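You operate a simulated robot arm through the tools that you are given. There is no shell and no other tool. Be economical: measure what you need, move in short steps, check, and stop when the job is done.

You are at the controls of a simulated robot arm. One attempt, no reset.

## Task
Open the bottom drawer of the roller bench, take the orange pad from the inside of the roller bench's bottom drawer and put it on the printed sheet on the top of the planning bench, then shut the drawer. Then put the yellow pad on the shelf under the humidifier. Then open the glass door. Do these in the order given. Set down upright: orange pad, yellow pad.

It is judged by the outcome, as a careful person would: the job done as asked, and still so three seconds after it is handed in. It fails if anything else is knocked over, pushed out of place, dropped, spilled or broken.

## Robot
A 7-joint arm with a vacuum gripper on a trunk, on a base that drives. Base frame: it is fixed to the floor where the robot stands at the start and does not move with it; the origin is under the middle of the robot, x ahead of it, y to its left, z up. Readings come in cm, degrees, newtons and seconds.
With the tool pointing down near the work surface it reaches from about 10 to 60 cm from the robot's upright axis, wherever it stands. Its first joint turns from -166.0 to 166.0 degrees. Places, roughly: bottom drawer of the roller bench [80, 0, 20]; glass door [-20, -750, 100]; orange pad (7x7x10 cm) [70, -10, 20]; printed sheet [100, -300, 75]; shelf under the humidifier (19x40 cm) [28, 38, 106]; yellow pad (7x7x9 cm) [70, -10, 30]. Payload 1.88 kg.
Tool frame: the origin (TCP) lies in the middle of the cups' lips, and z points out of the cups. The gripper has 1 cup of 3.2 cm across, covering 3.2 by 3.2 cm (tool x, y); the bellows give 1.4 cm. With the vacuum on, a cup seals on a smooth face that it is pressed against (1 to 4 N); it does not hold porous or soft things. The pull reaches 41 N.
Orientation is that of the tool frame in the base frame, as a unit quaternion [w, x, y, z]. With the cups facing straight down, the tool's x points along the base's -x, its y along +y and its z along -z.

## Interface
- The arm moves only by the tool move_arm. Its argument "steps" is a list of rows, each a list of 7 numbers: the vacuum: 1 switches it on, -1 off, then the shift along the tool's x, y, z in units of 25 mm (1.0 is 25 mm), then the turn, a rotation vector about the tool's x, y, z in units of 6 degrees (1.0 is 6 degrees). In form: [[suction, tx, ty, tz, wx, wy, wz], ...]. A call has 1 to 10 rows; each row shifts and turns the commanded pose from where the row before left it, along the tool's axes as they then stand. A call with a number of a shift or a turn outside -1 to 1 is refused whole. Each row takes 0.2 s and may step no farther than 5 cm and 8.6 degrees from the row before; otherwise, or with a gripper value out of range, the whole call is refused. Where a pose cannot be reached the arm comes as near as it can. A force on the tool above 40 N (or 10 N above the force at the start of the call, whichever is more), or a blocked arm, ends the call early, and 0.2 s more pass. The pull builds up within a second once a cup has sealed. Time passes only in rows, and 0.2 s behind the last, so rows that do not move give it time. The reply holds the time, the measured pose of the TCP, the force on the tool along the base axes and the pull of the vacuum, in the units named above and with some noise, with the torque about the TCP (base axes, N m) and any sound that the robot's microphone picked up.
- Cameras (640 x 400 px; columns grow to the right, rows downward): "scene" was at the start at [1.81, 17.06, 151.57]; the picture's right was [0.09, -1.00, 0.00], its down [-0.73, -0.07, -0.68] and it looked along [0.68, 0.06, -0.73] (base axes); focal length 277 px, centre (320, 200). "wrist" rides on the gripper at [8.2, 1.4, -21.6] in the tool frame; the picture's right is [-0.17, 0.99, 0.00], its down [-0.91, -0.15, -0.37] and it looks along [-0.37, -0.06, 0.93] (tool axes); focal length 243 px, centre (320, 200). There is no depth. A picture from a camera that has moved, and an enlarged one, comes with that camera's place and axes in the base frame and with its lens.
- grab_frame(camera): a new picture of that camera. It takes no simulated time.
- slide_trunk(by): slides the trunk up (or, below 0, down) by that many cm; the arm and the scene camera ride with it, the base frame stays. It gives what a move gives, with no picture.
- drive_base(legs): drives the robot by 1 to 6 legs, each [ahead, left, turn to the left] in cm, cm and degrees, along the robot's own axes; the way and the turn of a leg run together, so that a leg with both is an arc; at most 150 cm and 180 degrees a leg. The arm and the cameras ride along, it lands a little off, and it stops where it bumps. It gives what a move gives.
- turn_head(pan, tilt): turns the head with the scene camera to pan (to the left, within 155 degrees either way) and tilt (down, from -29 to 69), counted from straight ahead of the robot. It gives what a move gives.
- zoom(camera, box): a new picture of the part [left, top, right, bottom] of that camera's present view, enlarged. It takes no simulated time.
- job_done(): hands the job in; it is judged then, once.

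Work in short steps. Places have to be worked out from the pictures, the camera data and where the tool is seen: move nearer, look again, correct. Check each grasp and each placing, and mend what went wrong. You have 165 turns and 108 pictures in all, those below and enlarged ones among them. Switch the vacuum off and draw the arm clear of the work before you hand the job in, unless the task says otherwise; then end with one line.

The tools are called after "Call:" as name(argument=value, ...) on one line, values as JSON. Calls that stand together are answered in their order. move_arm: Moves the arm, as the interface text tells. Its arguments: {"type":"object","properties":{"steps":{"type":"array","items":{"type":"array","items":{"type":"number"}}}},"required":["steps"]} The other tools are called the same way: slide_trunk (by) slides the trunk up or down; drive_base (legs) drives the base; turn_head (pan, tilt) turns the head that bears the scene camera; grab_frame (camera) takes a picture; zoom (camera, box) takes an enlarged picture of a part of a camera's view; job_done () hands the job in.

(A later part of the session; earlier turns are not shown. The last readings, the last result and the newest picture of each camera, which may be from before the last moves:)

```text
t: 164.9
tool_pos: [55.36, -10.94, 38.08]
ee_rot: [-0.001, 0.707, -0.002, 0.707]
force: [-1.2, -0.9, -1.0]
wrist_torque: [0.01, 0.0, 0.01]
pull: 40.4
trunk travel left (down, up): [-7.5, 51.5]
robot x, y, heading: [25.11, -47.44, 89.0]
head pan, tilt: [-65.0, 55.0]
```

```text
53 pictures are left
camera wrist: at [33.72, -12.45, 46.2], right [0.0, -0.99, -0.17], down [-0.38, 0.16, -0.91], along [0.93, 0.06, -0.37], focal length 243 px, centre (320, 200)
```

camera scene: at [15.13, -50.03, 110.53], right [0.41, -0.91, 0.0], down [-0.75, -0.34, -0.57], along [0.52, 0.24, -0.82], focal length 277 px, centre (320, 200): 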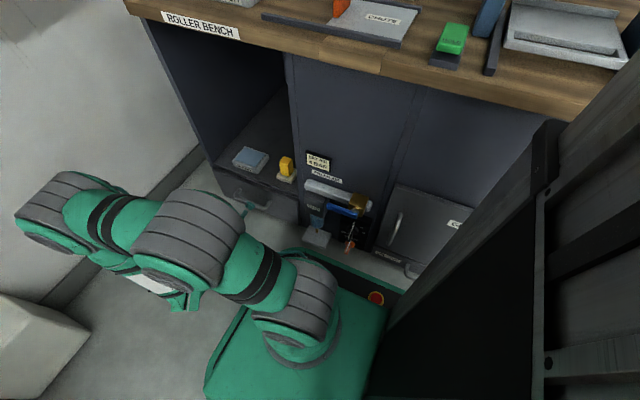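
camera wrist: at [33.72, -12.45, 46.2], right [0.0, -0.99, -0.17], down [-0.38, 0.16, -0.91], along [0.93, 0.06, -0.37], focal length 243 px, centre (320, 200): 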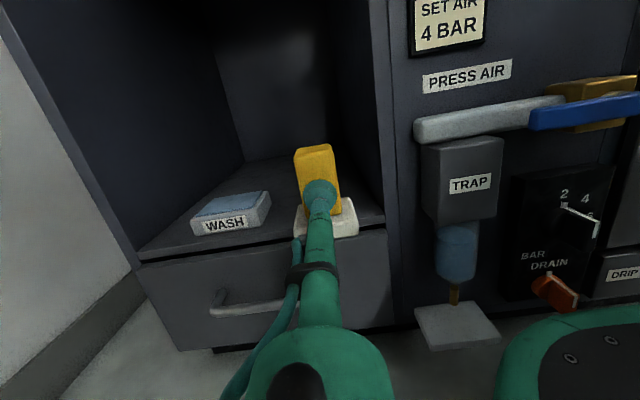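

Yellow pad held. I'll move the base away from the bench, then raise the trunk.

Call:
drive_base(legs=[[0, 20, 0.7]])

Call:
slide_trunk(by=40)

Call:
slide_trunk(by=11)

Call:
move_arm(steps=[[1, 1, 0, -0.5, 0, 0, 0], [1, 1, 0, -0.5, 0, 0, 0], [1, 1, 0, -0.5, 0, 0, 0], [1, 1, 0, -0.5, 0, 0, 0], [1, 1, 0, -0.5, 0, 0, 0], [1, 1, 0, -0.5, 0, 0, 0], [1, 1, 0, -0.5, 0, 0, 0], [1, 1, 0, -0.5, 0, 0, 0], [1, 1, 0, -0.5, 0, 0, 0], [1, 1, 0, -0.5, 0, 0, 0]])

Call:
grab_frame(camera="scene")

```text
t: 166.5
tool_pos: [34.84, -10.45, 38.08]
ee_rot: [-0.007, 0.707, 0.003, 0.707]
force: [0.9, 0.0, -1.4]
wrist_torque: [0.0, 0.03, 0.01]
pull: 40.7
trunk travel left (down, up): [-7.5, 51.5]
robot x, y, heading: [5.03, -47.31, 90.6]
head pan, tilt: [-65.0, 55.0]
```

```text
t: 170.4
tool_pos: [34.78, -10.45, 78.0]
ee_rot: [-0.007, 0.707, 0.003, 0.707]
force: [-0.1, 0.4, -0.6]
wrist_torque: [-0.03, -0.04, -0.03]
pull: 40.7
trunk travel left (down, up): [-47.5, 11.5]
robot x, y, heading: [5.31, -47.01, 90.4]
head pan, tilt: [-65.0, 55.0]
```

```text
t: 171.8
tool_pos: [34.88, -10.52, 89.07]
ee_rot: [-0.007, 0.707, 0.004, 0.707]
force: [0.2, 0.3, -1.1]
wrist_torque: [-0.02, 0.01, 0.05]
pull: 41.0
trunk travel left (down, up): [-58.5, 0.5]
robot x, y, heading: [5.22, -47.07, 90.3]
head pan, tilt: [-65.0, 55.0]
```

```text
t: 174.0
tool_pos: [22.22, -10.75, 113.99]
ee_rot: [-0.007, 0.707, 0.003, 0.707]
force: [0.2, -0.8, -1.9]
wrist_torque: [0.01, 0.02, 0.0]
pull: 40.7
trunk travel left (down, up): [-58.5, 0.5]
robot x, y, heading: [5.15, -46.81, 90.6]
head pan, tilt: [-65.0, 55.0]
```

```text
52 pictures are left
camera scene: at [-4.86, -50.13, 161.52], right [0.43, -0.9, 0.0], down [-0.74, -0.35, -0.57], along [0.52, 0.24, -0.82], focal length 277 px, centre (320, 200)
```

scene: 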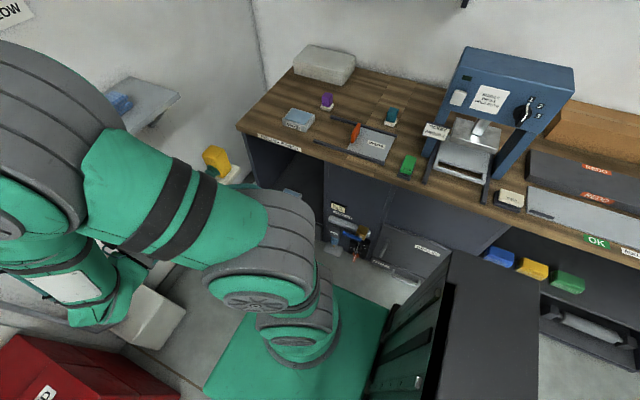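

Backing the base a little, then rotating the tool about the vertical toward the wall (+y) while extending.

Call:
drive_base(legs=[[-15, 0, 0]])

Call:
move_arm(steps=[[1, 0.3, -0.8, 0, 1, 0, 0], [1, 0.3, -0.796, 0.084, 1, 0, 0], [1, 0.3, -0.783, 0.166, 1, 0, 0], [1, 0.3, -0.76, 0.247, 1, 0, 0], [1, 0.3, -0.73, 0.325, 1, 0, 0], [1, 0.3, -0.693, 0.4, 1, 0, 0], [1, 0.3, -0.647, 0.47, 1, 0, 0], [1, 0, -0.594, 0.535, 1, 0, 0], [1, 0, -0.535, 0.594, 1, 0, 0], [1, 0, -0.47, 0.647, 1, 0, 0]])

Call:
grab_frame(camera="wrist")

```text
t: 175.4
tool_pos: [22.5, -25.83, 114.04]
ee_rot: [-0.007, 0.707, 0.003, 0.707]
force: [-0.5, 1.4, -0.6]
wrist_torque: [0.03, 0.01, 0.06]
pull: 40.7
trunk travel left (down, up): [-58.5, 0.5]
robot x, y, heading: [5.01, -62.17, 90.5]
head pan, tilt: [-65.0, 55.0]
```

```text
t: 177.8
tool_pos: [22.15, -6.14, 115.68]
ee_rot: [-0.325, 0.631, 0.369, 0.599]
force: [-0.6, -0.4, -1.0]
wrist_torque: [0.01, -0.05, -0.03]
pull: 41.0
out of reach, approached as far as the arm can: row 10
trunk travel left (down, up): [-58.5, 0.5]
robot x, y, heading: [5.43, -62.4, 90.3]
head pan, tilt: [-65.0, 55.0]
stopped in row 10: the arm was blocked; the commanded pose is now the measured one
```

```text
51 pictures are left
camera wrist: at [12.16, -24.68, 125.28], right [0.84, -0.52, -0.13], down [-0.33, -0.31, -0.89], along [0.42, 0.8, -0.44], focal length 243 px, centre (320, 200)
```

wrist: 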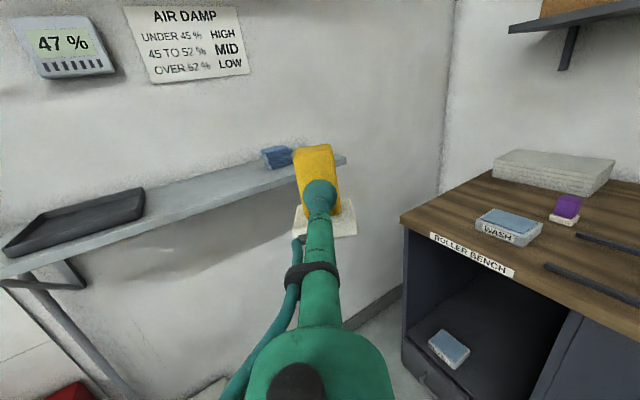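

Reach stops at ~58° yaw, which is fine since the pad's yaw on the shelf doesn't matter. The shelf top checks at z≈105.5 and is free for x 2–29. I'll level the tool, raise a bit, and shift left first.

Call:
move_arm(steps=[[1, 0, 0, 0, -1, 0, 0], [1, 0.5, 0, 0, 0, 0.65, 0], [1, 0.5, 0, 0, 0, 0, 0]])

Call:
drive_base(legs=[[0, 7, 0], [28, 0, 0]])

Call:
grab_frame(camera="wrist")

```text
t: 178.6
tool_pos: [22.03, -6.19, 118.12]
ee_rot: [-0.304, 0.626, 0.327, 0.639]
force: [1.2, -0.4, -1.1]
wrist_torque: [-0.05, 0.01, -0.01]
pull: 40.9
trunk travel left (down, up): [-58.5, 0.5]
robot x, y, heading: [5.25, -61.98, 90.3]
head pan, tilt: [-65.0, 55.0]
```

```text
t: 181.1
tool_pos: [14.81, 21.96, 118.29]
ee_rot: [-0.305, 0.625, 0.328, 0.639]
force: [-0.7, 0.3, -0.8]
wrist_torque: [-0.02, -0.01, 0.01]
pull: 41.2
trunk travel left (down, up): [-58.5, 0.5]
robot x, y, heading: [-1.81, -33.98, 90.2]
head pan, tilt: [-65.0, 55.0]
```

```text
50 pictures are left
camera wrist: at [2.6, 3.97, 126.34], right [0.79, -0.59, -0.13], down [-0.32, -0.23, -0.92], along [0.52, 0.77, -0.37], focal length 243 px, centre (320, 200)
```

wrist: 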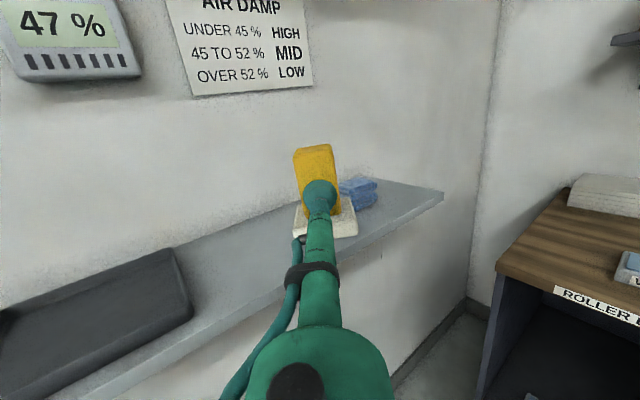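

Level and pointing at 53° yaw. Driving ahead ~14 cm to bring the pad over the shelf.

Call:
drive_base(legs=[[14.2, 0, 0]])

Call:
turn_head(pan=0, tilt=35)

Call:
grab_frame(camera="scene")

Call:
grab_frame(camera="wrist")

```text
t: 182.5
tool_pos: [14.64, 36.12, 118.17]
ee_rot: [-0.303, 0.626, 0.328, 0.64]
force: [-0.8, 0.5, 0.2]
wrist_torque: [0.01, -0.03, -0.02]
pull: 40.6
trunk travel left (down, up): [-58.5, 0.5]
robot x, y, heading: [-2.07, -20.06, 90.3]
head pan, tilt: [-65.0, 55.0]
```

```text
t: 183.8
tool_pos: [14.72, 36.14, 118.17]
ee_rot: [-0.304, 0.626, 0.328, 0.639]
force: [0.6, -0.4, -1.3]
wrist_torque: [0.01, 0.01, -0.02]
pull: 40.7
trunk travel left (down, up): [-58.5, 0.5]
robot x, y, heading: [-1.98, -19.82, 90.2]
head pan, tilt: [0.0, 35.0]
```

```text
49 pictures are left
camera scene: at [-18.58, -17.26, 164.35], right [1.0, 0.01, 0.0], down [0.0, -0.57, -0.82], along [-0.01, 0.82, -0.57], focal length 277 px, centre (320, 200)
```

scene: 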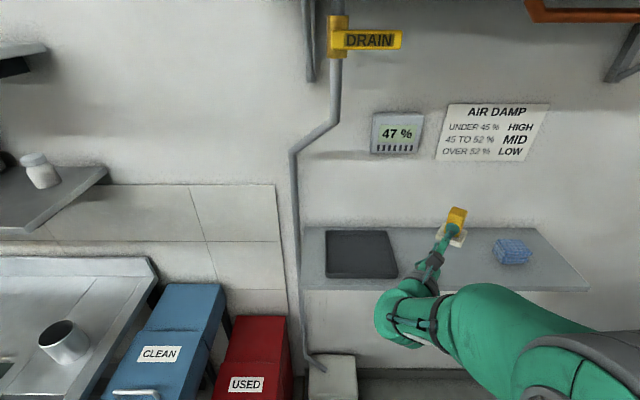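

```text
48 pictures are left
camera wrist: at [2.51, 18.15, 126.34], right [0.79, -0.59, -0.13], down [-0.32, -0.23, -0.92], along [0.52, 0.77, -0.37], focal length 243 px, centre (320, 200)
```

wrist: 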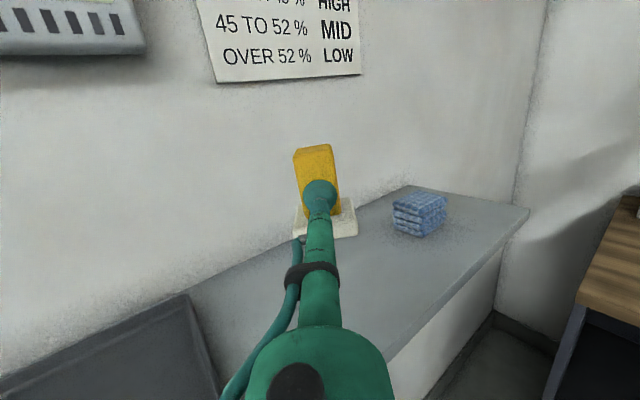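

Over free shelf between the tray and the blue pad. Lowering.

Call:
move_arm(steps=[[1, -0.5, 0, 0, 0, 0, 0], [1, -0.5, 0, 0, 0, 0, 0], [1, -0.5, 0, 0, 0, 0, 0], [1, -0.5, 0, 0, 0, 0, 0]])

Call:
grab_frame(camera="wrist")

```text
t: 184.8
tool_pos: [14.87, 36.01, 113.22]
ee_rot: [-0.304, 0.625, 0.328, 0.64]
force: [0.3, 0.9, -0.8]
wrist_torque: [-0.01, 0.02, 0.02]
pull: 40.8
trunk travel left (down, up): [-58.5, 0.5]
robot x, y, heading: [-2.29, -19.77, 90.3]
head pan, tilt: [0.0, 35.0]
```

```text
47 pictures are left
camera wrist: at [2.73, 18.02, 121.44], right [0.79, -0.59, -0.13], down [-0.32, -0.23, -0.92], along [0.52, 0.77, -0.37], focal length 243 px, centre (320, 200)
```

wrist: 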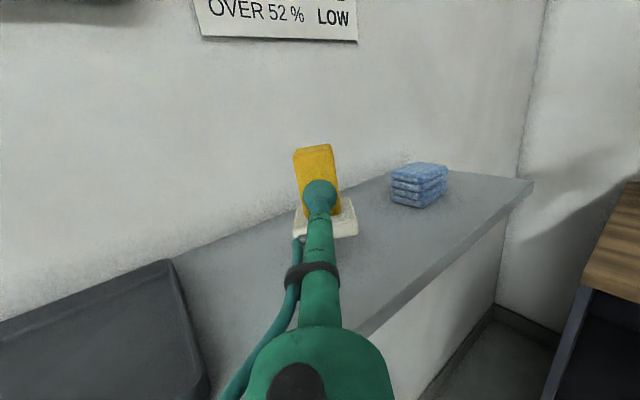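

Call:
move_arm(steps=[[1, -0.2, 0, 0, 0, 0, 0], [1, -0.2, 0, 0, 0, 0, 0], [1, -0.12, 0, 0, 0, 0, 0]])

Call:
move_arm(steps=[[1, -0.12, 0, 0, 0, 0, 0], [1, -0.12, 0, 0, 0, 0, 0]])

```text
t: 185.6
tool_pos: [14.84, 35.97, 111.92]
ee_rot: [-0.304, 0.625, 0.328, 0.639]
force: [0.7, 0.3, -1.3]
wrist_torque: [0.02, -0.01, -0.02]
pull: 40.8
trunk travel left (down, up): [-58.5, 0.5]
robot x, y, heading: [-2.07, -19.74, 90.4]
head pan, tilt: [0.0, 35.0]
```

```text
t: 186.2
tool_pos: [14.88, 35.93, 111.23]
ee_rot: [-0.304, 0.626, 0.328, 0.639]
force: [0.8, 0.7, -1.8]
wrist_torque: [-0.01, 0.03, -0.03]
pull: 41.1
trunk travel left (down, up): [-58.5, 0.5]
robot x, y, heading: [-1.89, -19.61, 90.5]
head pan, tilt: [0.0, 35.0]
```

No contact yet; continuing in small steps.

Call:
move_arm(steps=[[1, -0.1, 0, 0, 0, 0, 0], [1, -0.1, 0, 0, 0, 0, 0]])

Call:
move_arm(steps=[[1, -0.1, 0, 0, 0, 0, 0], [1, -0.05, 0, 0, 0, 0, 0]])

```text
t: 186.8
tool_pos: [14.9, 36.02, 110.79]
ee_rot: [-0.304, 0.626, 0.328, 0.639]
force: [-0.6, -0.4, -0.8]
wrist_torque: [0.0, 0.01, -0.03]
pull: 40.8
trunk travel left (down, up): [-58.5, 0.5]
robot x, y, heading: [-2.39, -19.84, 90.1]
head pan, tilt: [0.0, 35.0]
```

```text
t: 187.4
tool_pos: [14.8, 35.97, 110.38]
ee_rot: [-0.305, 0.626, 0.328, 0.639]
force: [-0.4, -0.4, -0.6]
wrist_torque: [-0.01, -0.01, -0.02]
pull: 40.9
trunk travel left (down, up): [-58.5, 0.5]
robot x, y, heading: [-2.0, -20.02, 90.4]
head pan, tilt: [0.0, 35.0]
```

Call:
zoom(camera="scene", box=[380, 190, 540, 290])

Call:
move_arm(steps=[[1, -0.1, 0, 0, 0, 0, 0], [1, -0.1, 0, 0, 0, 0, 0]])

```text
4.00 times, centred on (460, 240) of scene
camera zoom: at [-18.59, -17.25, 164.35], right [1.0, 0.01, 0.0], down [0.0, -0.57, -0.82], along [-0.01, 0.82, -0.57], focal length 1109 px, centre (-240, 40)
```

zoom: 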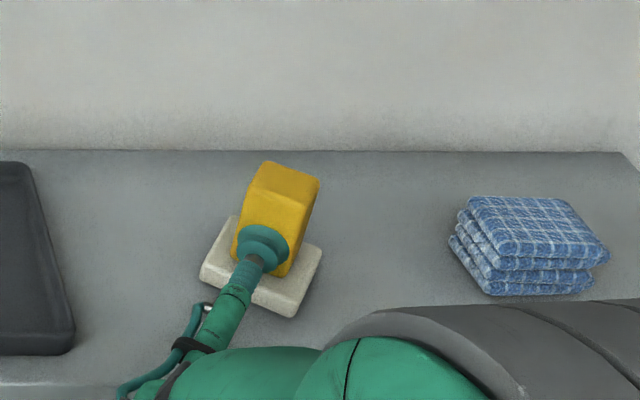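

```text
t: 188.0
tool_pos: [14.95, 35.9, 110.31]
ee_rot: [-0.306, 0.625, 0.324, 0.641]
force: [-0.7, -2.5, 16.9]
wrist_torque: [0.21, 0.48, 0.07]
pull: 40.8
trunk travel left (down, up): [-58.5, 0.5]
robot x, y, heading: [-2.1, -20.01, 90.3]
head pan, tilt: [0.0, 35.0]
```

Contact made (17 N up). Easing up slightly, then releasing and retreating along the tool axis.

Call:
move_arm(steps=[[1, 0.06, 0, 0, 0, 0, 0], [-1, 0, 0, 0, 0, 0, 0], [-1, 0, 0, 0, 0, 0, 0], [-1, 0, 0, 0, 0, 0, 0], [-1, 0, 0, 0, 0, 0, 0]])

Call:
move_arm(steps=[[-1, 0, 0, -0.2, 0, 0, 0], [-1, 0, 0, -0.5, 0, 0, 0], [-1, 0, 0, -1, 0, 0, 0], [-1, 0, 0, -1, 0, 0, 0], [-1, 0, 0, -1, 0, 0, 0]])

Call:
zoom(camera="scene", box=[300, 170, 620, 330])

```text
t: 189.2
tool_pos: [14.92, 35.92, 109.98]
ee_rot: [-0.305, 0.625, 0.33, 0.638]
force: [0.8, -0.3, -0.1]
wrist_torque: [-0.02, -0.02, -0.04]
pull: 0.1
trunk travel left (down, up): [-58.5, 0.5]
robot x, y, heading: [-2.0, -19.82, 90.5]
head pan, tilt: [0.0, 35.0]
```

```text
t: 190.4
tool_pos: [9.46, 28.53, 110.08]
ee_rot: [-0.305, 0.625, 0.328, 0.639]
force: [0.1, 0.2, 0.9]
wrist_torque: [-0.01, -0.01, -0.01]
pull: 0.1
trunk travel left (down, up): [-58.5, 0.5]
robot x, y, heading: [-1.82, -19.87, 90.5]
head pan, tilt: [0.0, 35.0]
```

```text
2.00 times, centred on (460, 250) of scene
camera zoom: at [-18.57, -17.24, 164.35], right [1.0, 0.01, 0.0], down [0.0, -0.57, -0.82], along [-0.01, 0.82, -0.57], focal length 554 px, centre (40, 100)
```

zoom: 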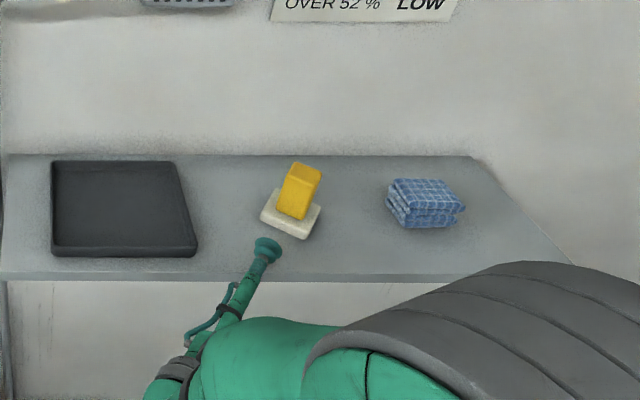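

Yellow pad stands upright on the shelf. I'll quickly confirm the humidifier is the device above this shelf, and back the base away.

Call:
drive_base(legs=[[-35, 0, 0]])

Call:
turn_head(pan=-10, tilt=0)

Call:
grab_frame(camera="scene")

```text
t: 192.7
tool_pos: [9.87, -7.0, 110.1]
ee_rot: [-0.303, 0.626, 0.327, 0.64]
force: [0.0, 1.5, 0.0]
wrist_torque: [-0.01, -0.01, 0.0]
pull: 0.1
trunk travel left (down, up): [-58.5, 0.5]
robot x, y, heading: [-2.08, -55.43, 89.9]
head pan, tilt: [0.0, 35.0]
```

```text
t: 193.7
tool_pos: [9.87, -7.15, 110.03]
ee_rot: [-0.303, 0.627, 0.326, 0.64]
force: [-0.5, 0.0, -0.5]
wrist_torque: [-0.02, -0.02, -0.01]
pull: 0.1
trunk travel left (down, up): [-58.5, 0.5]
robot x, y, heading: [-2.14, -55.54, 89.8]
head pan, tilt: [-10.0, 0.0]
```

```text
44 pictures are left
camera scene: at [-16.88, -52.64, 169.96], right [0.98, -0.17, 0.0], down [0.0, 0.0, -1.0], along [0.17, 0.98, 0.0], focal length 277 px, centre (320, 200)
```

scene: 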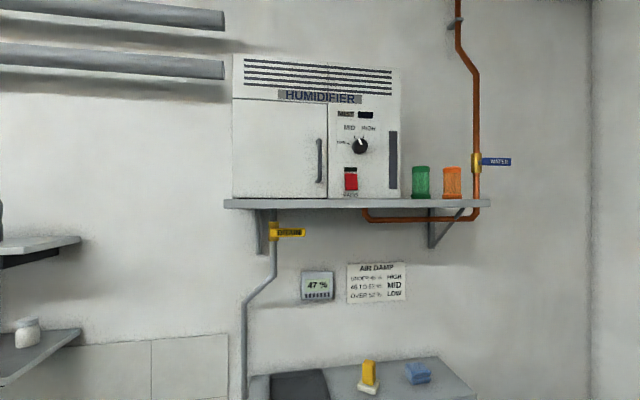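

Confirmed. Now to the glass door: turn right to face −y and look down the room.

Call:
drive_base(legs=[[0, 0, -90], [0, 0, -90]])

Call:
turn_head(pan=0, tilt=20)

Call:
grab_frame(camera="scene")

```text
t: 201.8
tool_pos: [-13.06, -103.99, 109.96]
ee_rot: [0.638, 0.33, -0.625, 0.306]
force: [0.0, -0.3, 0.5]
wrist_torque: [0.0, 0.01, -0.01]
pull: 0.0
trunk travel left (down, up): [-58.5, 0.5]
robot x, y, heading: [-2.4, -55.59, -89.2]
head pan, tilt: [-10.0, 0.0]
```

```text
t: 202.6
tool_pos: [-13.2, -104.11, 110.06]
ee_rot: [0.638, 0.33, -0.625, 0.307]
force: [-0.3, -0.7, 0.2]
wrist_torque: [-0.02, 0.01, 0.02]
pull: 0.1
trunk travel left (down, up): [-58.5, 0.5]
robot x, y, heading: [-2.37, -55.64, -89.2]
head pan, tilt: [0.0, 20.0]
```

```text
43 pictures are left
camera scene: at [14.37, -58.59, 166.74], right [-1.0, -0.01, 0.0], down [0.0, 0.34, -0.94], along [0.01, -0.94, -0.34], focal length 277 px, centre (320, 200)
```

scene: 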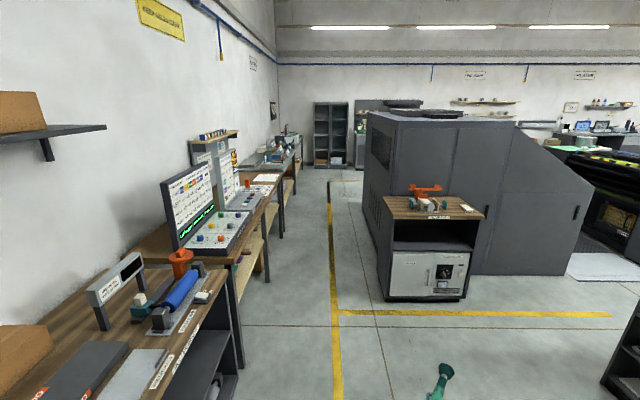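

Call:
zoom(camera="scene", box=[260, 80, 420, 190])

```text
3.64 times, centred on (340, 135) of scene
camera zoom: at [14.37, -58.59, 166.74], right [-1.0, -0.01, 0.0], down [0.0, 0.34, -0.94], along [0.01, -0.94, -0.34], focal length 1008 px, centre (247, 436)
```

zoom: 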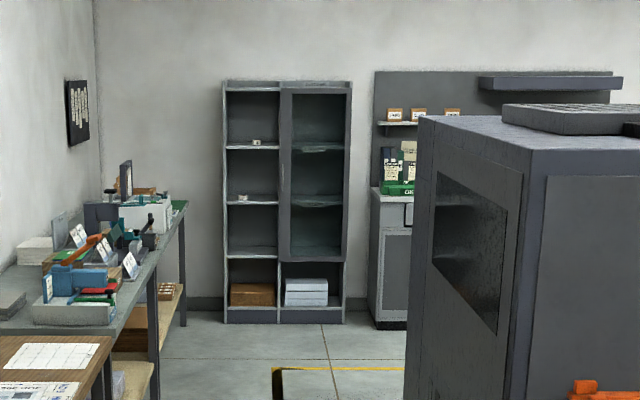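

The cabinet at the far end has a glass door on its right half. Driving down the corridor.

Call:
drive_base(legs=[[0, 10, -0.8], [140, 0, 0], [140, 0, 0]])

Call:
grab_frame(camera="scene")

```text
t: 217.0
tool_pos: [-7.12, -384.92, 110.14]
ee_rot: [0.642, 0.322, -0.629, 0.298]
force: [0.2, 0.7, 0.4]
wrist_torque: [0.02, 0.04, 0.01]
pull: 0.0
trunk travel left (down, up): [-58.5, 0.5]
robot x, y, heading: [5.43, -336.54, -90.5]
head pan, tilt: [0.0, 20.0]
```

```text
41 pictures are left
camera scene: at [21.61, -340.35, 166.73], right [-1.0, 0.01, 0.0], down [0.01, 0.34, -0.94], along [-0.01, -0.94, -0.34], focal length 277 px, centre (320, 200)
```

scene: 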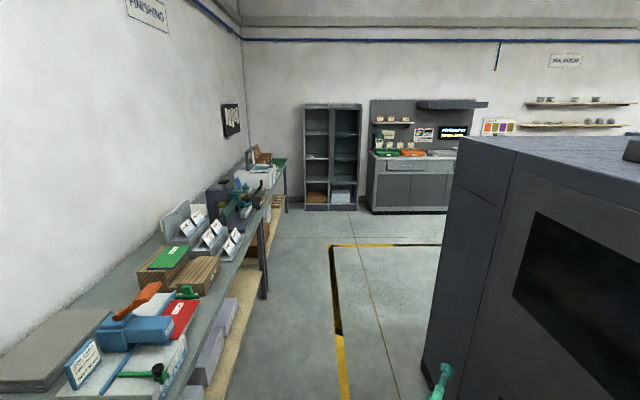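

Call:
drive_base(legs=[[140, 0, 0.5], [65, 0, 0]])

Call:
grab_frame(camera="scene")

```text
t: 227.1
tool_pos: [-8.49, -588.02, 110.13]
ee_rot: [0.639, 0.327, -0.626, 0.304]
force: [0.0, 0.0, 0.3]
wrist_torque: [0.02, 0.0, 0.0]
pull: 0.1
trunk travel left (down, up): [-58.5, 0.5]
robot x, y, heading: [3.37, -539.57, -89.8]
head pan, tilt: [0.0, 20.0]
```

```text
40 pictures are left
camera scene: at [19.51, -542.92, 166.73], right [-1.0, 0.0, 0.0], down [0.0, 0.34, -0.94], along [0.0, -0.94, -0.34], focal length 277 px, centre (320, 200)
```

scene: 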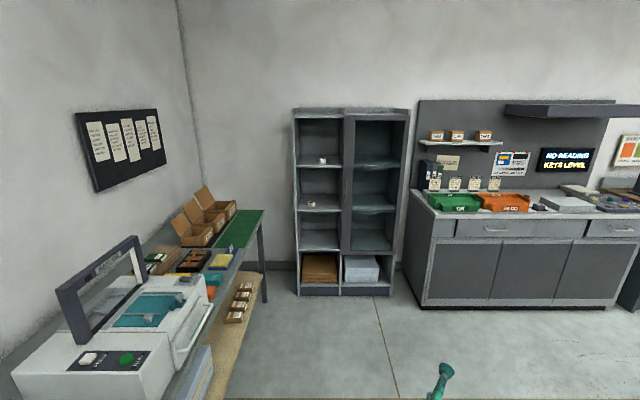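

Call:
zoom(camera="scene", box=[280, 95, 420, 305])

```text
1.90 times, centred on (350, 200) of scene
camera zoom: at [19.51, -542.92, 166.73], right [-1.0, 0.0, 0.0], down [0.0, 0.34, -0.94], along [0.0, -0.94, -0.34], focal length 528 px, centre (263, 200)
```

zoom: 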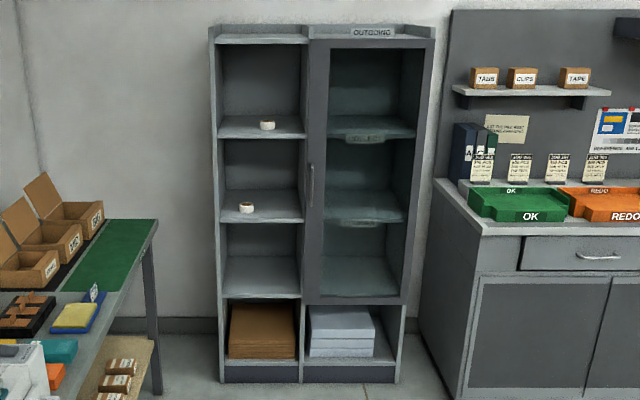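

The door spans x≈+1…−43, z 45–157, hinged on its right (low x) with a handle at x≈−1. I'll turn 37° left so the tool points square at the door, then approach to ~35 cm and look.

Call:
drive_base(legs=[[0, 0, 36.8]])

Call:
drive_base(legs=[[42, -51, 0], [40, -50, 0]])

Call:
grab_frame(camera="wrist")

Call:
turn_head(pan=-45, tilt=35)

Call:
grab_frame(camera="scene")

```text
t: 229.2
tool_pos: [23.42, -585.21, 110.04]
ee_rot: [0.509, 0.51, -0.489, 0.492]
force: [0.3, 0.8, -0.1]
wrist_torque: [0.04, 0.0, 0.02]
pull: 0.1
trunk travel left (down, up): [-58.5, 0.5]
robot x, y, heading: [3.31, -539.6, -52.6]
head pan, tilt: [0.0, 20.0]
```

```text
t: 236.1
tool_pos: [-7.96, -712.36, 110.06]
ee_rot: [0.511, 0.509, -0.489, 0.49]
force: [0.4, 0.8, 0.1]
wrist_torque: [0.0, 0.0, 0.01]
pull: 0.0
trunk travel left (down, up): [-58.5, 0.5]
robot x, y, heading: [-27.6, -666.4, -52.8]
head pan, tilt: [0.0, 20.0]
```

```text
38 pictures are left
camera wrist: at [-8.94, -690.76, 118.19], right [-0.99, 0.0, -0.13], down [0.12, 0.37, -0.92], along [0.05, -0.93, -0.37], focal length 243 px, centre (320, 200)
```

wrist: 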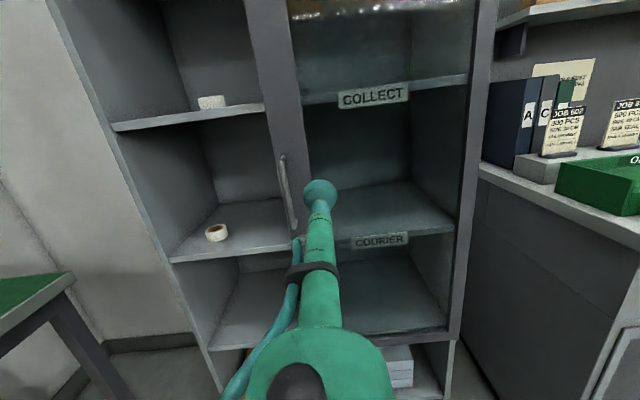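

```text
t: 237.2
tool_pos: [-7.9, -712.38, 110.09]
ee_rot: [0.511, 0.507, -0.492, 0.49]
force: [-0.1, 0.1, -0.2]
wrist_torque: [-0.02, 0.01, -0.01]
pull: 0.2
trunk travel left (down, up): [-58.5, 0.5]
robot x, y, heading: [-27.61, -666.7, -52.8]
head pan, tilt: [-45.0, 35.0]
```

```text
37 pictures are left
camera scene: at [-19.51, -660.69, 164.35], right [-0.99, 0.14, 0.0], down [0.08, 0.57, -0.82], along [-0.11, -0.81, -0.57], focal length 277 px, centre (320, 200)
```

scene: 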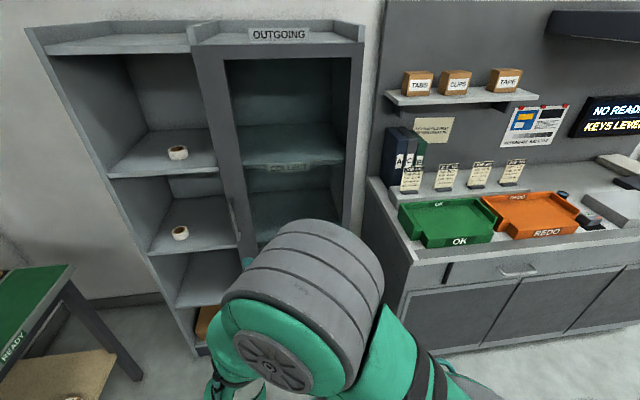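

Handle at about (1.5,−747.5,99), door face y≈−750.5, hinge x≈−46. I'll put the cup on the glass at x≈−8. Approaching to ~6 cm.

Call:
drive_base(legs=[[25.5, -19.3, 0]])

Call:
grab_frame(camera="wrist")

```text
t: 239.3
tool_pos: [-7.61, -744.05, 110.04]
ee_rot: [0.51, 0.509, -0.49, 0.491]
force: [0.4, -0.1, 0.4]
wrist_torque: [0.0, 0.03, -0.01]
pull: 0.0
trunk travel left (down, up): [-58.5, 0.5]
robot x, y, heading: [-27.48, -698.52, -52.6]
head pan, tilt: [-45.0, 35.0]
```

```text
36 pictures are left
camera wrist: at [-8.77, -722.58, 118.19], right [-0.99, 0.0, -0.13], down [0.12, 0.37, -0.92], along [0.05, -0.93, -0.37], focal length 243 px, centre (320, 200)
```

wrist: 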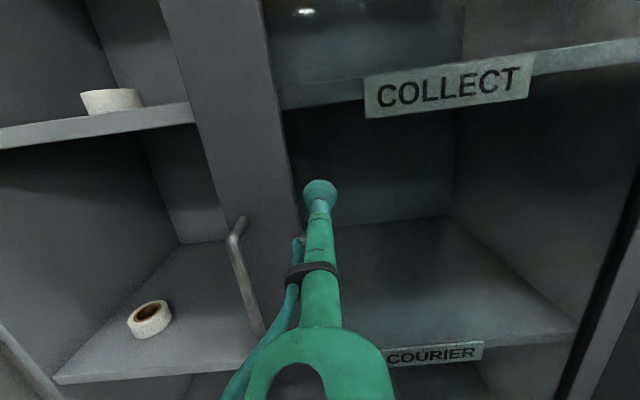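

The cup is facing the glass ~3 cm from the frame edge. Shift 1 cm right and press on with vacuum.

Call:
move_arm(steps=[[1, 0, 0.5, 0.8, 0, 0, 0], [1, 0, 0, 0.8, 0, 0, 0], [1, 0, 0, 0.4, 0, 0, 0]])

Call:
move_arm(steps=[[1, 0, 0, 0.2, 0, 0, 0], [1, 0, 0, 0.2, 0, 0, 0], [1, 0, 0, 0.2, 0, 0, 0]])

```text
t: 240.0
tool_pos: [-8.75, -747.21, 110.17]
ee_rot: [0.51, 0.511, -0.488, 0.492]
force: [0.8, 33.6, 11.5]
wrist_torque: [0.28, 0.4, -0.16]
pull: 40.8
trunk travel left (down, up): [-58.5, 0.5]
robot x, y, heading: [-27.59, -698.69, -52.8]
head pan, tilt: [-45.0, 35.0]
stopped in row 3: the force on the tool passed its limit at 76 N (the readings are from after the stop); the commanded pose is now the measured one
```

```text
t: 240.3
tool_pos: [-8.85, -747.38, 110.23]
ee_rot: [0.509, 0.51, -0.488, 0.493]
force: [-2.1, 31.3, 14.0]
wrist_torque: [0.32, 0.69, -0.2]
pull: 40.4
trunk travel left (down, up): [-58.5, 0.5]
robot x, y, heading: [-27.38, -698.19, -52.6]
head pan, tilt: [-45.0, 35.0]
stopped in row 1: the force on the tool passed its limit at 49 N (the readings are from after the stop); the commanded pose is now the measured one
```

Sealed on the glass (door face at y≈−748). First a gentle pull with the arm to crack the door.

Call:
move_arm(steps=[[1, 0, 0, -0.2, 0, 0, 0], [1, 0, 0, -0.2, 0.15, 0, 0], [1, 0, 0, -0.2, 0.15, 0, 0], [1, 0, 0, -0.2, 0.15, 0, 0], [1, 0, 0, 0, 0, 0, 0]])

Call:
grab_frame(camera="wrist")

```text
t: 241.5
tool_pos: [-8.71, -745.67, 110.18]
ee_rot: [0.497, 0.522, -0.477, 0.503]
force: [1.4, -0.5, 16.8]
wrist_torque: [0.23, 0.06, -0.21]
pull: 40.7
trunk travel left (down, up): [-58.5, 0.5]
robot x, y, heading: [-27.57, -698.32, -52.8]
head pan, tilt: [-45.0, 35.0]
```

```text
35 pictures are left
camera wrist: at [-10.99, -724.21, 118.31], right [-0.99, -0.05, -0.13], down [0.1, 0.38, -0.92], along [0.1, -0.92, -0.37], focal length 243 px, centre (320, 200)
```

wrist: 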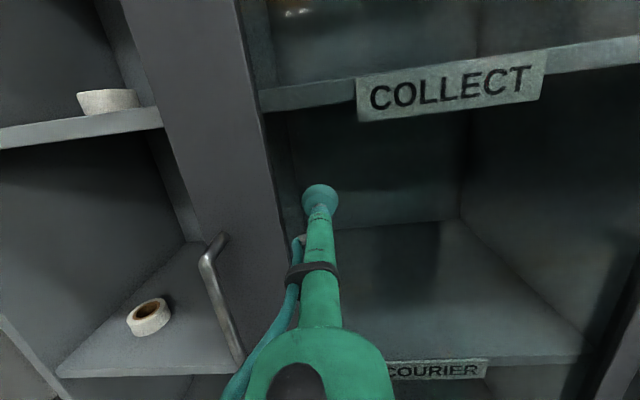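

The door is moving with low force. Now rotate robot and door together about the hinge with small base arcs.

Call:
drive_base(legs=[[-3.83, -2.51, 5]])

Call:
drive_base(legs=[[-3.83, -2.51, 5]])

Call:
grab_frame(camera="wrist")

```text
t: 242.4
tool_pos: [-8.84, -742.56, 109.87]
ee_rot: [0.474, 0.545, -0.453, 0.523]
force: [8.5, 3.2, -0.3]
wrist_torque: [-0.02, 0.25, -0.28]
pull: 41.4
trunk travel left (down, up): [-58.5, 0.5]
robot x, y, heading: [-31.96, -696.94, -47.8]
head pan, tilt: [-45.0, 35.0]
```

```text
t: 243.3
tool_pos: [-9.4, -739.37, 109.93]
ee_rot: [0.45, 0.565, -0.428, 0.544]
force: [8.9, 2.4, -2.1]
wrist_torque: [-0.08, 0.19, -0.27]
pull: 41.0
trunk travel left (down, up): [-58.5, 0.5]
robot x, y, heading: [-35.94, -696.23, -42.5]
head pan, tilt: [-45.0, 35.0]
```

```text
34 pictures are left
camera wrist: at [-15.41, -718.7, 118.17], right [-0.97, -0.23, -0.12], down [0.02, 0.39, -0.92], along [0.26, -0.89, -0.38], focal length 243 px, centre (320, 200)
```

wrist: 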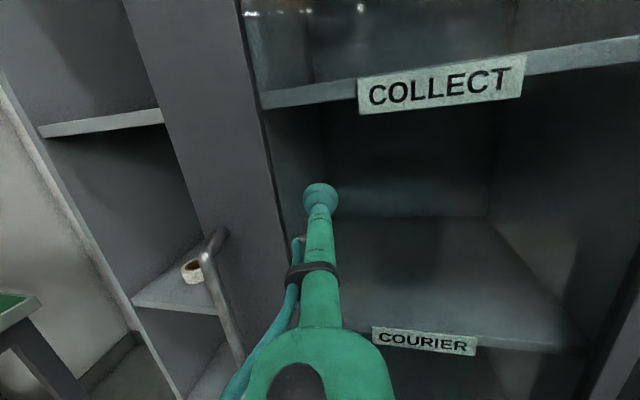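

It works well (13° open). Continuing.

Call:
drive_base(legs=[[-3.83, -2.51, 5]])

Call:
drive_base(legs=[[-3.83, -2.51, 5]])

Call:
drive_base(legs=[[-3.83, -2.51, 5]])

Call:
turn_head(pan=-80, tilt=45)

Call:
grab_frame(camera="scene")

```text
t: 244.2
tool_pos: [-10.2, -736.41, 109.86]
ee_rot: [0.426, 0.583, -0.403, 0.562]
force: [9.0, 3.7, -2.5]
wrist_torque: [-0.13, 0.18, -0.17]
pull: 41.4
trunk travel left (down, up): [-58.5, 0.5]
robot x, y, heading: [-40.94, -695.14, -37.8]
head pan, tilt: [-45.0, 35.0]
```

```text
t: 245.1
tool_pos: [-11.22, -733.27, 109.98]
ee_rot: [0.4, 0.601, -0.376, 0.581]
force: [8.5, 3.0, -1.8]
wrist_torque: [-0.13, 0.27, -0.23]
pull: 41.2
trunk travel left (down, up): [-58.5, 0.5]
robot x, y, heading: [-44.93, -695.37, -32.6]
head pan, tilt: [-45.0, 35.0]
```

```text
t: 246.0
tool_pos: [-12.6, -730.55, 109.93]
ee_rot: [0.375, 0.616, -0.349, 0.598]
force: [7.9, 5.0, -0.3]
wrist_torque: [-0.12, 0.19, -0.21]
pull: 40.6
trunk travel left (down, up): [-58.5, 0.5]
robot x, y, heading: [-49.52, -695.45, -27.1]
head pan, tilt: [-45.0, 35.0]
```

```text
t: 247.0
tool_pos: [-12.58, -730.53, 109.95]
ee_rot: [0.373, 0.617, -0.349, 0.599]
force: [5.3, 3.6, -2.1]
wrist_torque: [-0.09, 0.04, -0.24]
pull: 41.5
trunk travel left (down, up): [-58.5, 0.5]
robot x, y, heading: [-50.09, -695.66, -27.6]
head pan, tilt: [-80.0, 45.0]
```

```text
33 pictures are left
camera scene: at [-50.02, -686.08, 162.87], right [-0.95, 0.3, 0.0], down [0.21, 0.67, -0.71], along [-0.21, -0.67, -0.71], focal length 277 px, centre (320, 200)
```

scene: 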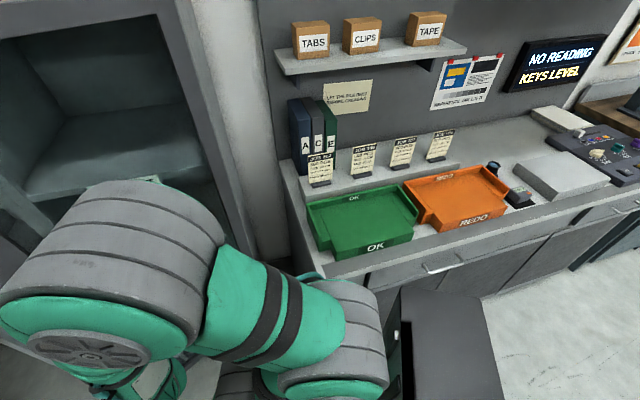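

~29° open now. The counter corner limits further turning this way; one more step of ~8°, then release.

Call:
drive_base(legs=[[-3.83, -2.51, 5]])

Call:
drive_base(legs=[[-2.6, -1.7, 3.4]])

```text
t: 247.9
tool_pos: [-14.25, -727.75, 110.03]
ee_rot: [0.349, 0.63, -0.323, 0.613]
force: [6.6, 4.6, 1.7]
wrist_torque: [-0.08, 0.14, -0.15]
pull: 40.4
trunk travel left (down, up): [-58.5, 0.5]
robot x, y, heading: [-54.26, -696.35, -22.6]
head pan, tilt: [-80.0, 45.0]
```

```text
t: 248.7
tool_pos: [-15.58, -726.05, 110.03]
ee_rot: [0.331, 0.639, -0.304, 0.624]
force: [5.0, 4.5, -0.2]
wrist_torque: [-0.16, 0.21, -0.15]
pull: 40.7
trunk travel left (down, up): [-58.5, 0.5]
robot x, y, heading: [-57.19, -696.57, -19.4]
head pan, tilt: [-80.0, 45.0]
```

Door is ~37° open. Releasing and backing straight off, then driving clear.

Call:
move_arm(steps=[[-1, 0, 0, 0, 0, 0, 0], [-1, 0, 0, 0, 0, 0, 0], [-1, 0, 0, 0, 0, 0, 0], [-1, 0, 0, -0.3, 0, 0, 0], [-1, 0, 0, -0.8, 0, 0, 0], [-1, 0, 0, -0.8, 0, 0, 0]])

Call:
drive_base(legs=[[-14.9, 42.4, 0]])

Call:
turn_head(pan=-45, tilt=30)

Call:
grab_frame(camera="scene")

```text
t: 250.1
tool_pos: [-18.22, -722.23, 109.71]
ee_rot: [0.331, 0.64, -0.303, 0.624]
force: [-0.4, -0.8, 0.1]
wrist_torque: [-0.01, -0.01, -0.01]
pull: 0.0
trunk travel left (down, up): [-58.5, 0.5]
robot x, y, heading: [-57.61, -697.3, -19.3]
head pan, tilt: [-80.0, 45.0]
```

```text
t: 252.8
tool_pos: [-18.58, -677.79, 109.8]
ee_rot: [0.331, 0.64, -0.304, 0.624]
force: [-0.5, -0.1, -0.2]
wrist_torque: [0.03, -0.01, -0.05]
pull: 0.1
trunk travel left (down, up): [-58.5, 0.5]
robot x, y, heading: [-58.09, -652.41, -19.3]
head pan, tilt: [-80.0, 45.0]
```

```text
t: 253.8
tool_pos: [-18.47, -677.72, 109.66]
ee_rot: [0.33, 0.64, -0.304, 0.624]
force: [0.0, 0.2, 0.4]
wrist_torque: [0.03, 0.01, -0.02]
pull: 0.2
trunk travel left (down, up): [-58.5, 0.5]
robot x, y, heading: [-57.92, -652.67, -19.1]
head pan, tilt: [-45.0, 30.0]
```

```text
32 pictures are left
camera scene: at [-54.13, -643.17, 165.13], right [-0.9, -0.43, 0.0], down [-0.22, 0.45, -0.87], along [0.38, -0.78, -0.5], focal length 277 px, centre (320, 200)
```

scene: 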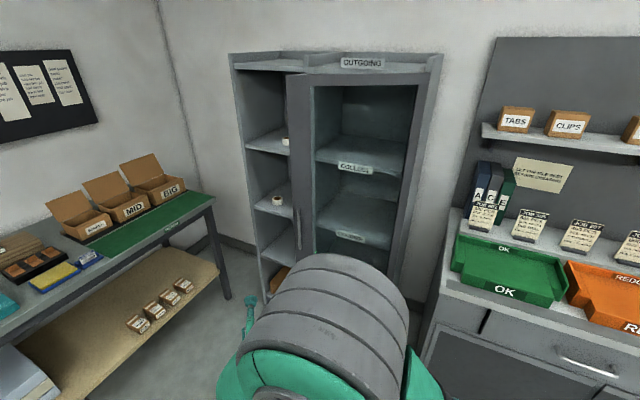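

The door stays at ~37°. I'll reposition to push it wider from inside: turn to face back toward −x, pitch the tool ~42° down, and retract the arm.

Call:
drive_base(legs=[[0, 0, -63.5], [0, 0, -63.5]])

Call:
move_arm(steps=[[-1, 0, 0, -0.5, 0, -1, 0], [-1, 0, 0, -0.5, 0, -1, 0], [-1, 0, 0, -0.5, 0, -1, 0], [-1, 0, 0, -0.5, 0, -1, 0], [-1, 0, 0, -0.5, 0, -1, 0], [-1, 0, 0, -0.5, 0, -1, 0], [-1, 0, 0, -0.5, 0, -1, 0]])

Call:
turn_head(pan=20, tilt=30)

Call:
grab_frame(camera="scene")

```text
t: 259.8
tool_pos: [-101.3, -668.87, 109.75]
ee_rot: [-0.706, -0.017, 0.708, 0.014]
force: [0.1, 0.0, -0.5]
wrist_torque: [-0.01, 0.03, 0.0]
pull: 0.0
trunk travel left (down, up): [-58.5, 0.5]
robot x, y, heading: [-57.68, -652.35, -145.7]
head pan, tilt: [-45.0, 30.0]
```

```text
t: 260.8
tool_pos: [-96.38, -667.44, 105.12]
ee_rot: [-0.518, -0.062, 0.848, 0.094]
force: [-0.2, -0.4, 0.9]
wrist_torque: [0.03, -0.02, -0.07]
pull: 0.0
trunk travel left (down, up): [-58.5, 0.5]
robot x, y, heading: [-57.59, -652.15, -145.9]
head pan, tilt: [-45.0, 30.0]
stopped in row 4: the arm was blocked; the commanded pose is now the measured one
```

```text
t: 262.1
tool_pos: [-96.43, -667.36, 105.76]
ee_rot: [-0.521, -0.057, 0.847, 0.09]
force: [0.2, -0.4, -0.3]
wrist_torque: [0.02, 0.0, 0.0]
pull: 0.0
trunk travel left (down, up): [-58.5, 0.5]
robot x, y, heading: [-57.98, -652.58, -145.7]
head pan, tilt: [20.0, 30.0]
```

```text
31 pictures are left
camera scene: at [-48.89, -669.99, 165.15], right [-0.81, 0.58, 0.0], down [0.29, 0.41, -0.87], along [-0.51, -0.7, -0.5], focal length 277 px, centre (320, 200)
```

scene: 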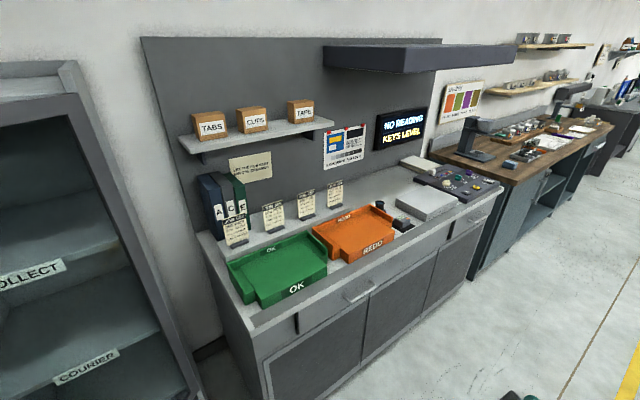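

Pitched 26° down so far. Trying a plain retraction without more rotation.

Call:
move_arm(steps=[[-1, 0, 0, -0.5, 0, 0, 0], [-1, 0, 0, -0.5, 0, 0, 0], [-1, 0, 0, -0.5, 0, 0, 0], [-1, 0, 0, -0.5, 0, 0, 0], [-1, 0, 0, -0.5, 0, 0, 0], [-1, 0, 0, -0.5, 0, 0, 0]])

```text
t: 263.6
tool_pos: [-89.68, -668.13, 109.04]
ee_rot: [-0.523, -0.056, 0.846, 0.086]
force: [-0.3, -0.2, 0.5]
wrist_torque: [-0.02, -0.03, -0.01]
pull: 0.1
trunk travel left (down, up): [-58.5, 0.5]
robot x, y, heading: [-57.89, -652.22, -145.7]
head pan, tilt: [20.0, 30.0]
```

Good: TCP is now ~36 cm from the axis. I'll turn to −125°, drive to the +x side of the door, and look before inserting.

Call:
drive_base(legs=[[0, 0, 20.7], [-40.5, 71.8, 0]])

Call:
turn_head(pan=10, tilt=40)

Call:
grab_frame(camera="scene")

Call:
grab_frame(camera="wrist")

```text
t: 269.1
tool_pos: [1.27, -688.3, 109.07]
ee_rot: [-0.53, -0.202, 0.824, -0.006]
force: [-0.3, -0.6, 0.0]
wrist_torque: [-0.02, -0.02, 0.01]
pull: 0.0
trunk travel left (down, up): [-58.5, 0.5]
robot x, y, heading: [26.12, -662.53, -125.5]
head pan, tilt: [20.0, 30.0]
```

```text
t: 269.9
tool_pos: [1.25, -688.24, 109.22]
ee_rot: [-0.529, -0.202, 0.824, -0.006]
force: [-0.1, 0.2, 0.5]
wrist_torque: [0.0, 0.0, -0.01]
pull: 0.1
trunk travel left (down, up): [-58.5, 0.5]
robot x, y, heading: [25.97, -662.54, -125.6]
head pan, tilt: [10.0, 40.0]
```

```text
30 pictures are left
camera scene: at [38.96, -674.81, 163.6], right [-0.9, 0.43, 0.0], down [0.28, 0.58, -0.77], along [-0.33, -0.69, -0.64], focal length 277 px, centre (320, 200)
```

scene: 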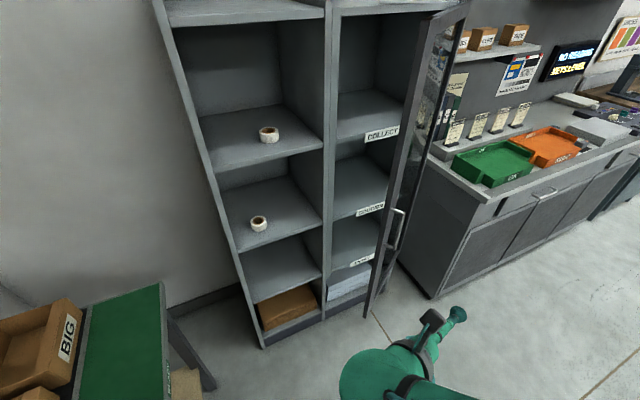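

```text
29 pictures are left
camera wrist: at [16.58, -684.85, 125.97], right [-0.28, 0.96, 0.06], down [0.7, 0.24, -0.67], along [-0.65, -0.14, -0.74], focal length 243 px, centre (320, 200)
```

wrist: 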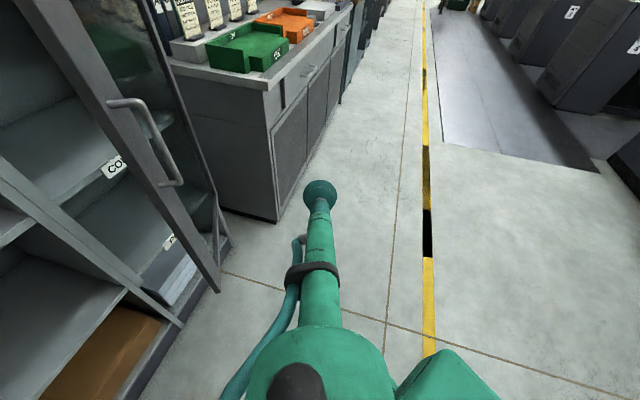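

Free edge is at about (−5,−719). Moving 36 cm toward −y so the tip passes beside the edge and behind the door.

Call:
drive_base(legs=[[15, 10.5, 0], [14.3, 10.5, 0]])

Call:
grab_frame(camera="scene")

Call:
grab_frame(camera="wrist")

```text
t: 272.5
tool_pos: [1.49, -724.28, 109.05]
ee_rot: [-0.53, -0.204, 0.823, -0.008]
force: [-0.3, 0.0, -0.7]
wrist_torque: [0.0, -0.01, -0.02]
pull: 0.1
trunk travel left (down, up): [-58.5, 0.5]
robot x, y, heading: [26.08, -698.29, -125.2]
head pan, tilt: [10.0, 40.0]
```

```text
28 pictures are left
camera scene: at [39.16, -710.58, 163.59], right [-0.9, 0.43, 0.0], down [0.28, 0.58, -0.77], along [-0.33, -0.69, -0.64], focal length 277 px, centre (320, 200)
```

scene: 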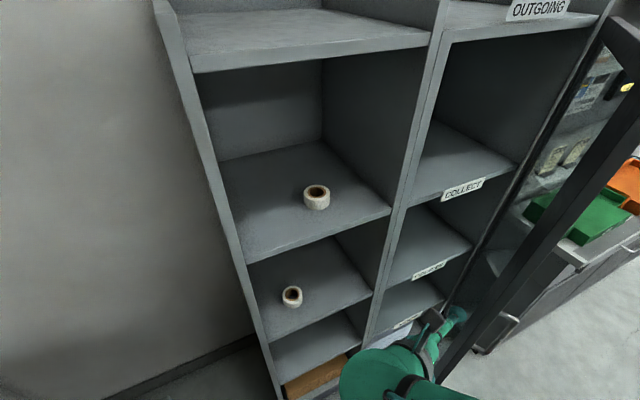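

```text
27 pictures are left
camera wrist: at [16.83, -720.73, 125.97], right [-0.28, 0.96, 0.06], down [0.7, 0.25, -0.67], along [-0.65, -0.15, -0.74], focal length 243 px, centre (320, 200)
```

wrist: 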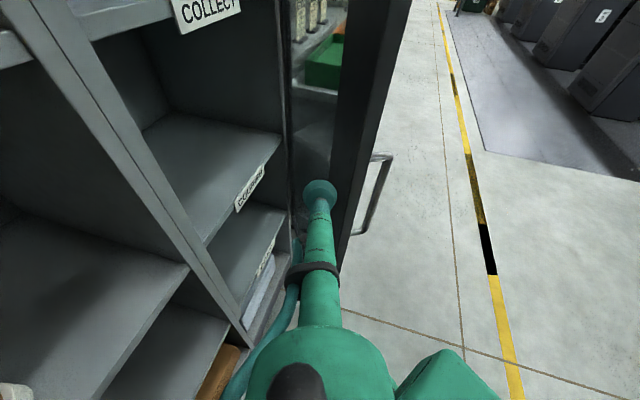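

The tip is behind the door's inner face. Pushing −x with the base, gently.

Call:
drive_base(legs=[[6.9, -9.8, 0]])

Call:
drive_base(legs=[[4.6, -6.5, 0]])

Call:
grab_frame(camera="wrist")

```text
t: 273.7
tool_pos: [-10.48, -724.24, 109.06]
ee_rot: [-0.53, -0.204, 0.823, -0.007]
force: [0.3, 0.5, -0.3]
wrist_torque: [-0.03, 0.0, 0.0]
pull: 0.1
trunk travel left (down, up): [-58.5, 0.5]
robot x, y, heading: [14.03, -698.26, -125.4]
head pan, tilt: [10.0, 40.0]
```

```text
t: 274.8
tool_pos: [-18.44, -724.31, 109.02]
ee_rot: [-0.53, -0.205, 0.823, -0.009]
force: [-0.3, 0.3, -0.1]
wrist_torque: [0.0, 0.02, 0.0]
pull: 0.0
trunk travel left (down, up): [-58.5, 0.5]
robot x, y, heading: [6.11, -698.45, -125.5]
head pan, tilt: [10.0, 40.0]
```

```text
26 pictures are left
camera wrist: at [-3.14, -720.86, 125.97], right [-0.28, 0.96, 0.06], down [0.7, 0.25, -0.67], along [-0.65, -0.15, -0.74], focal length 243 px, centre (320, 200)
```

wrist: 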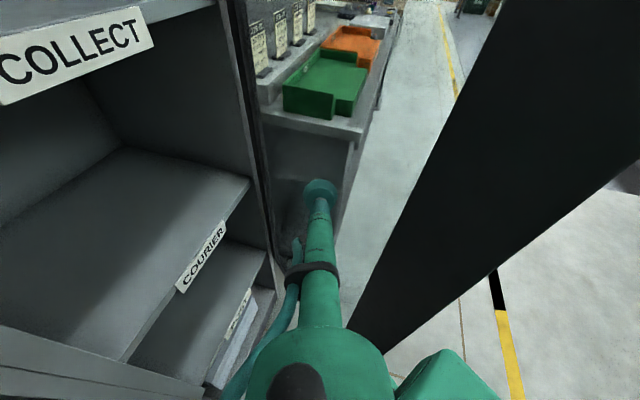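

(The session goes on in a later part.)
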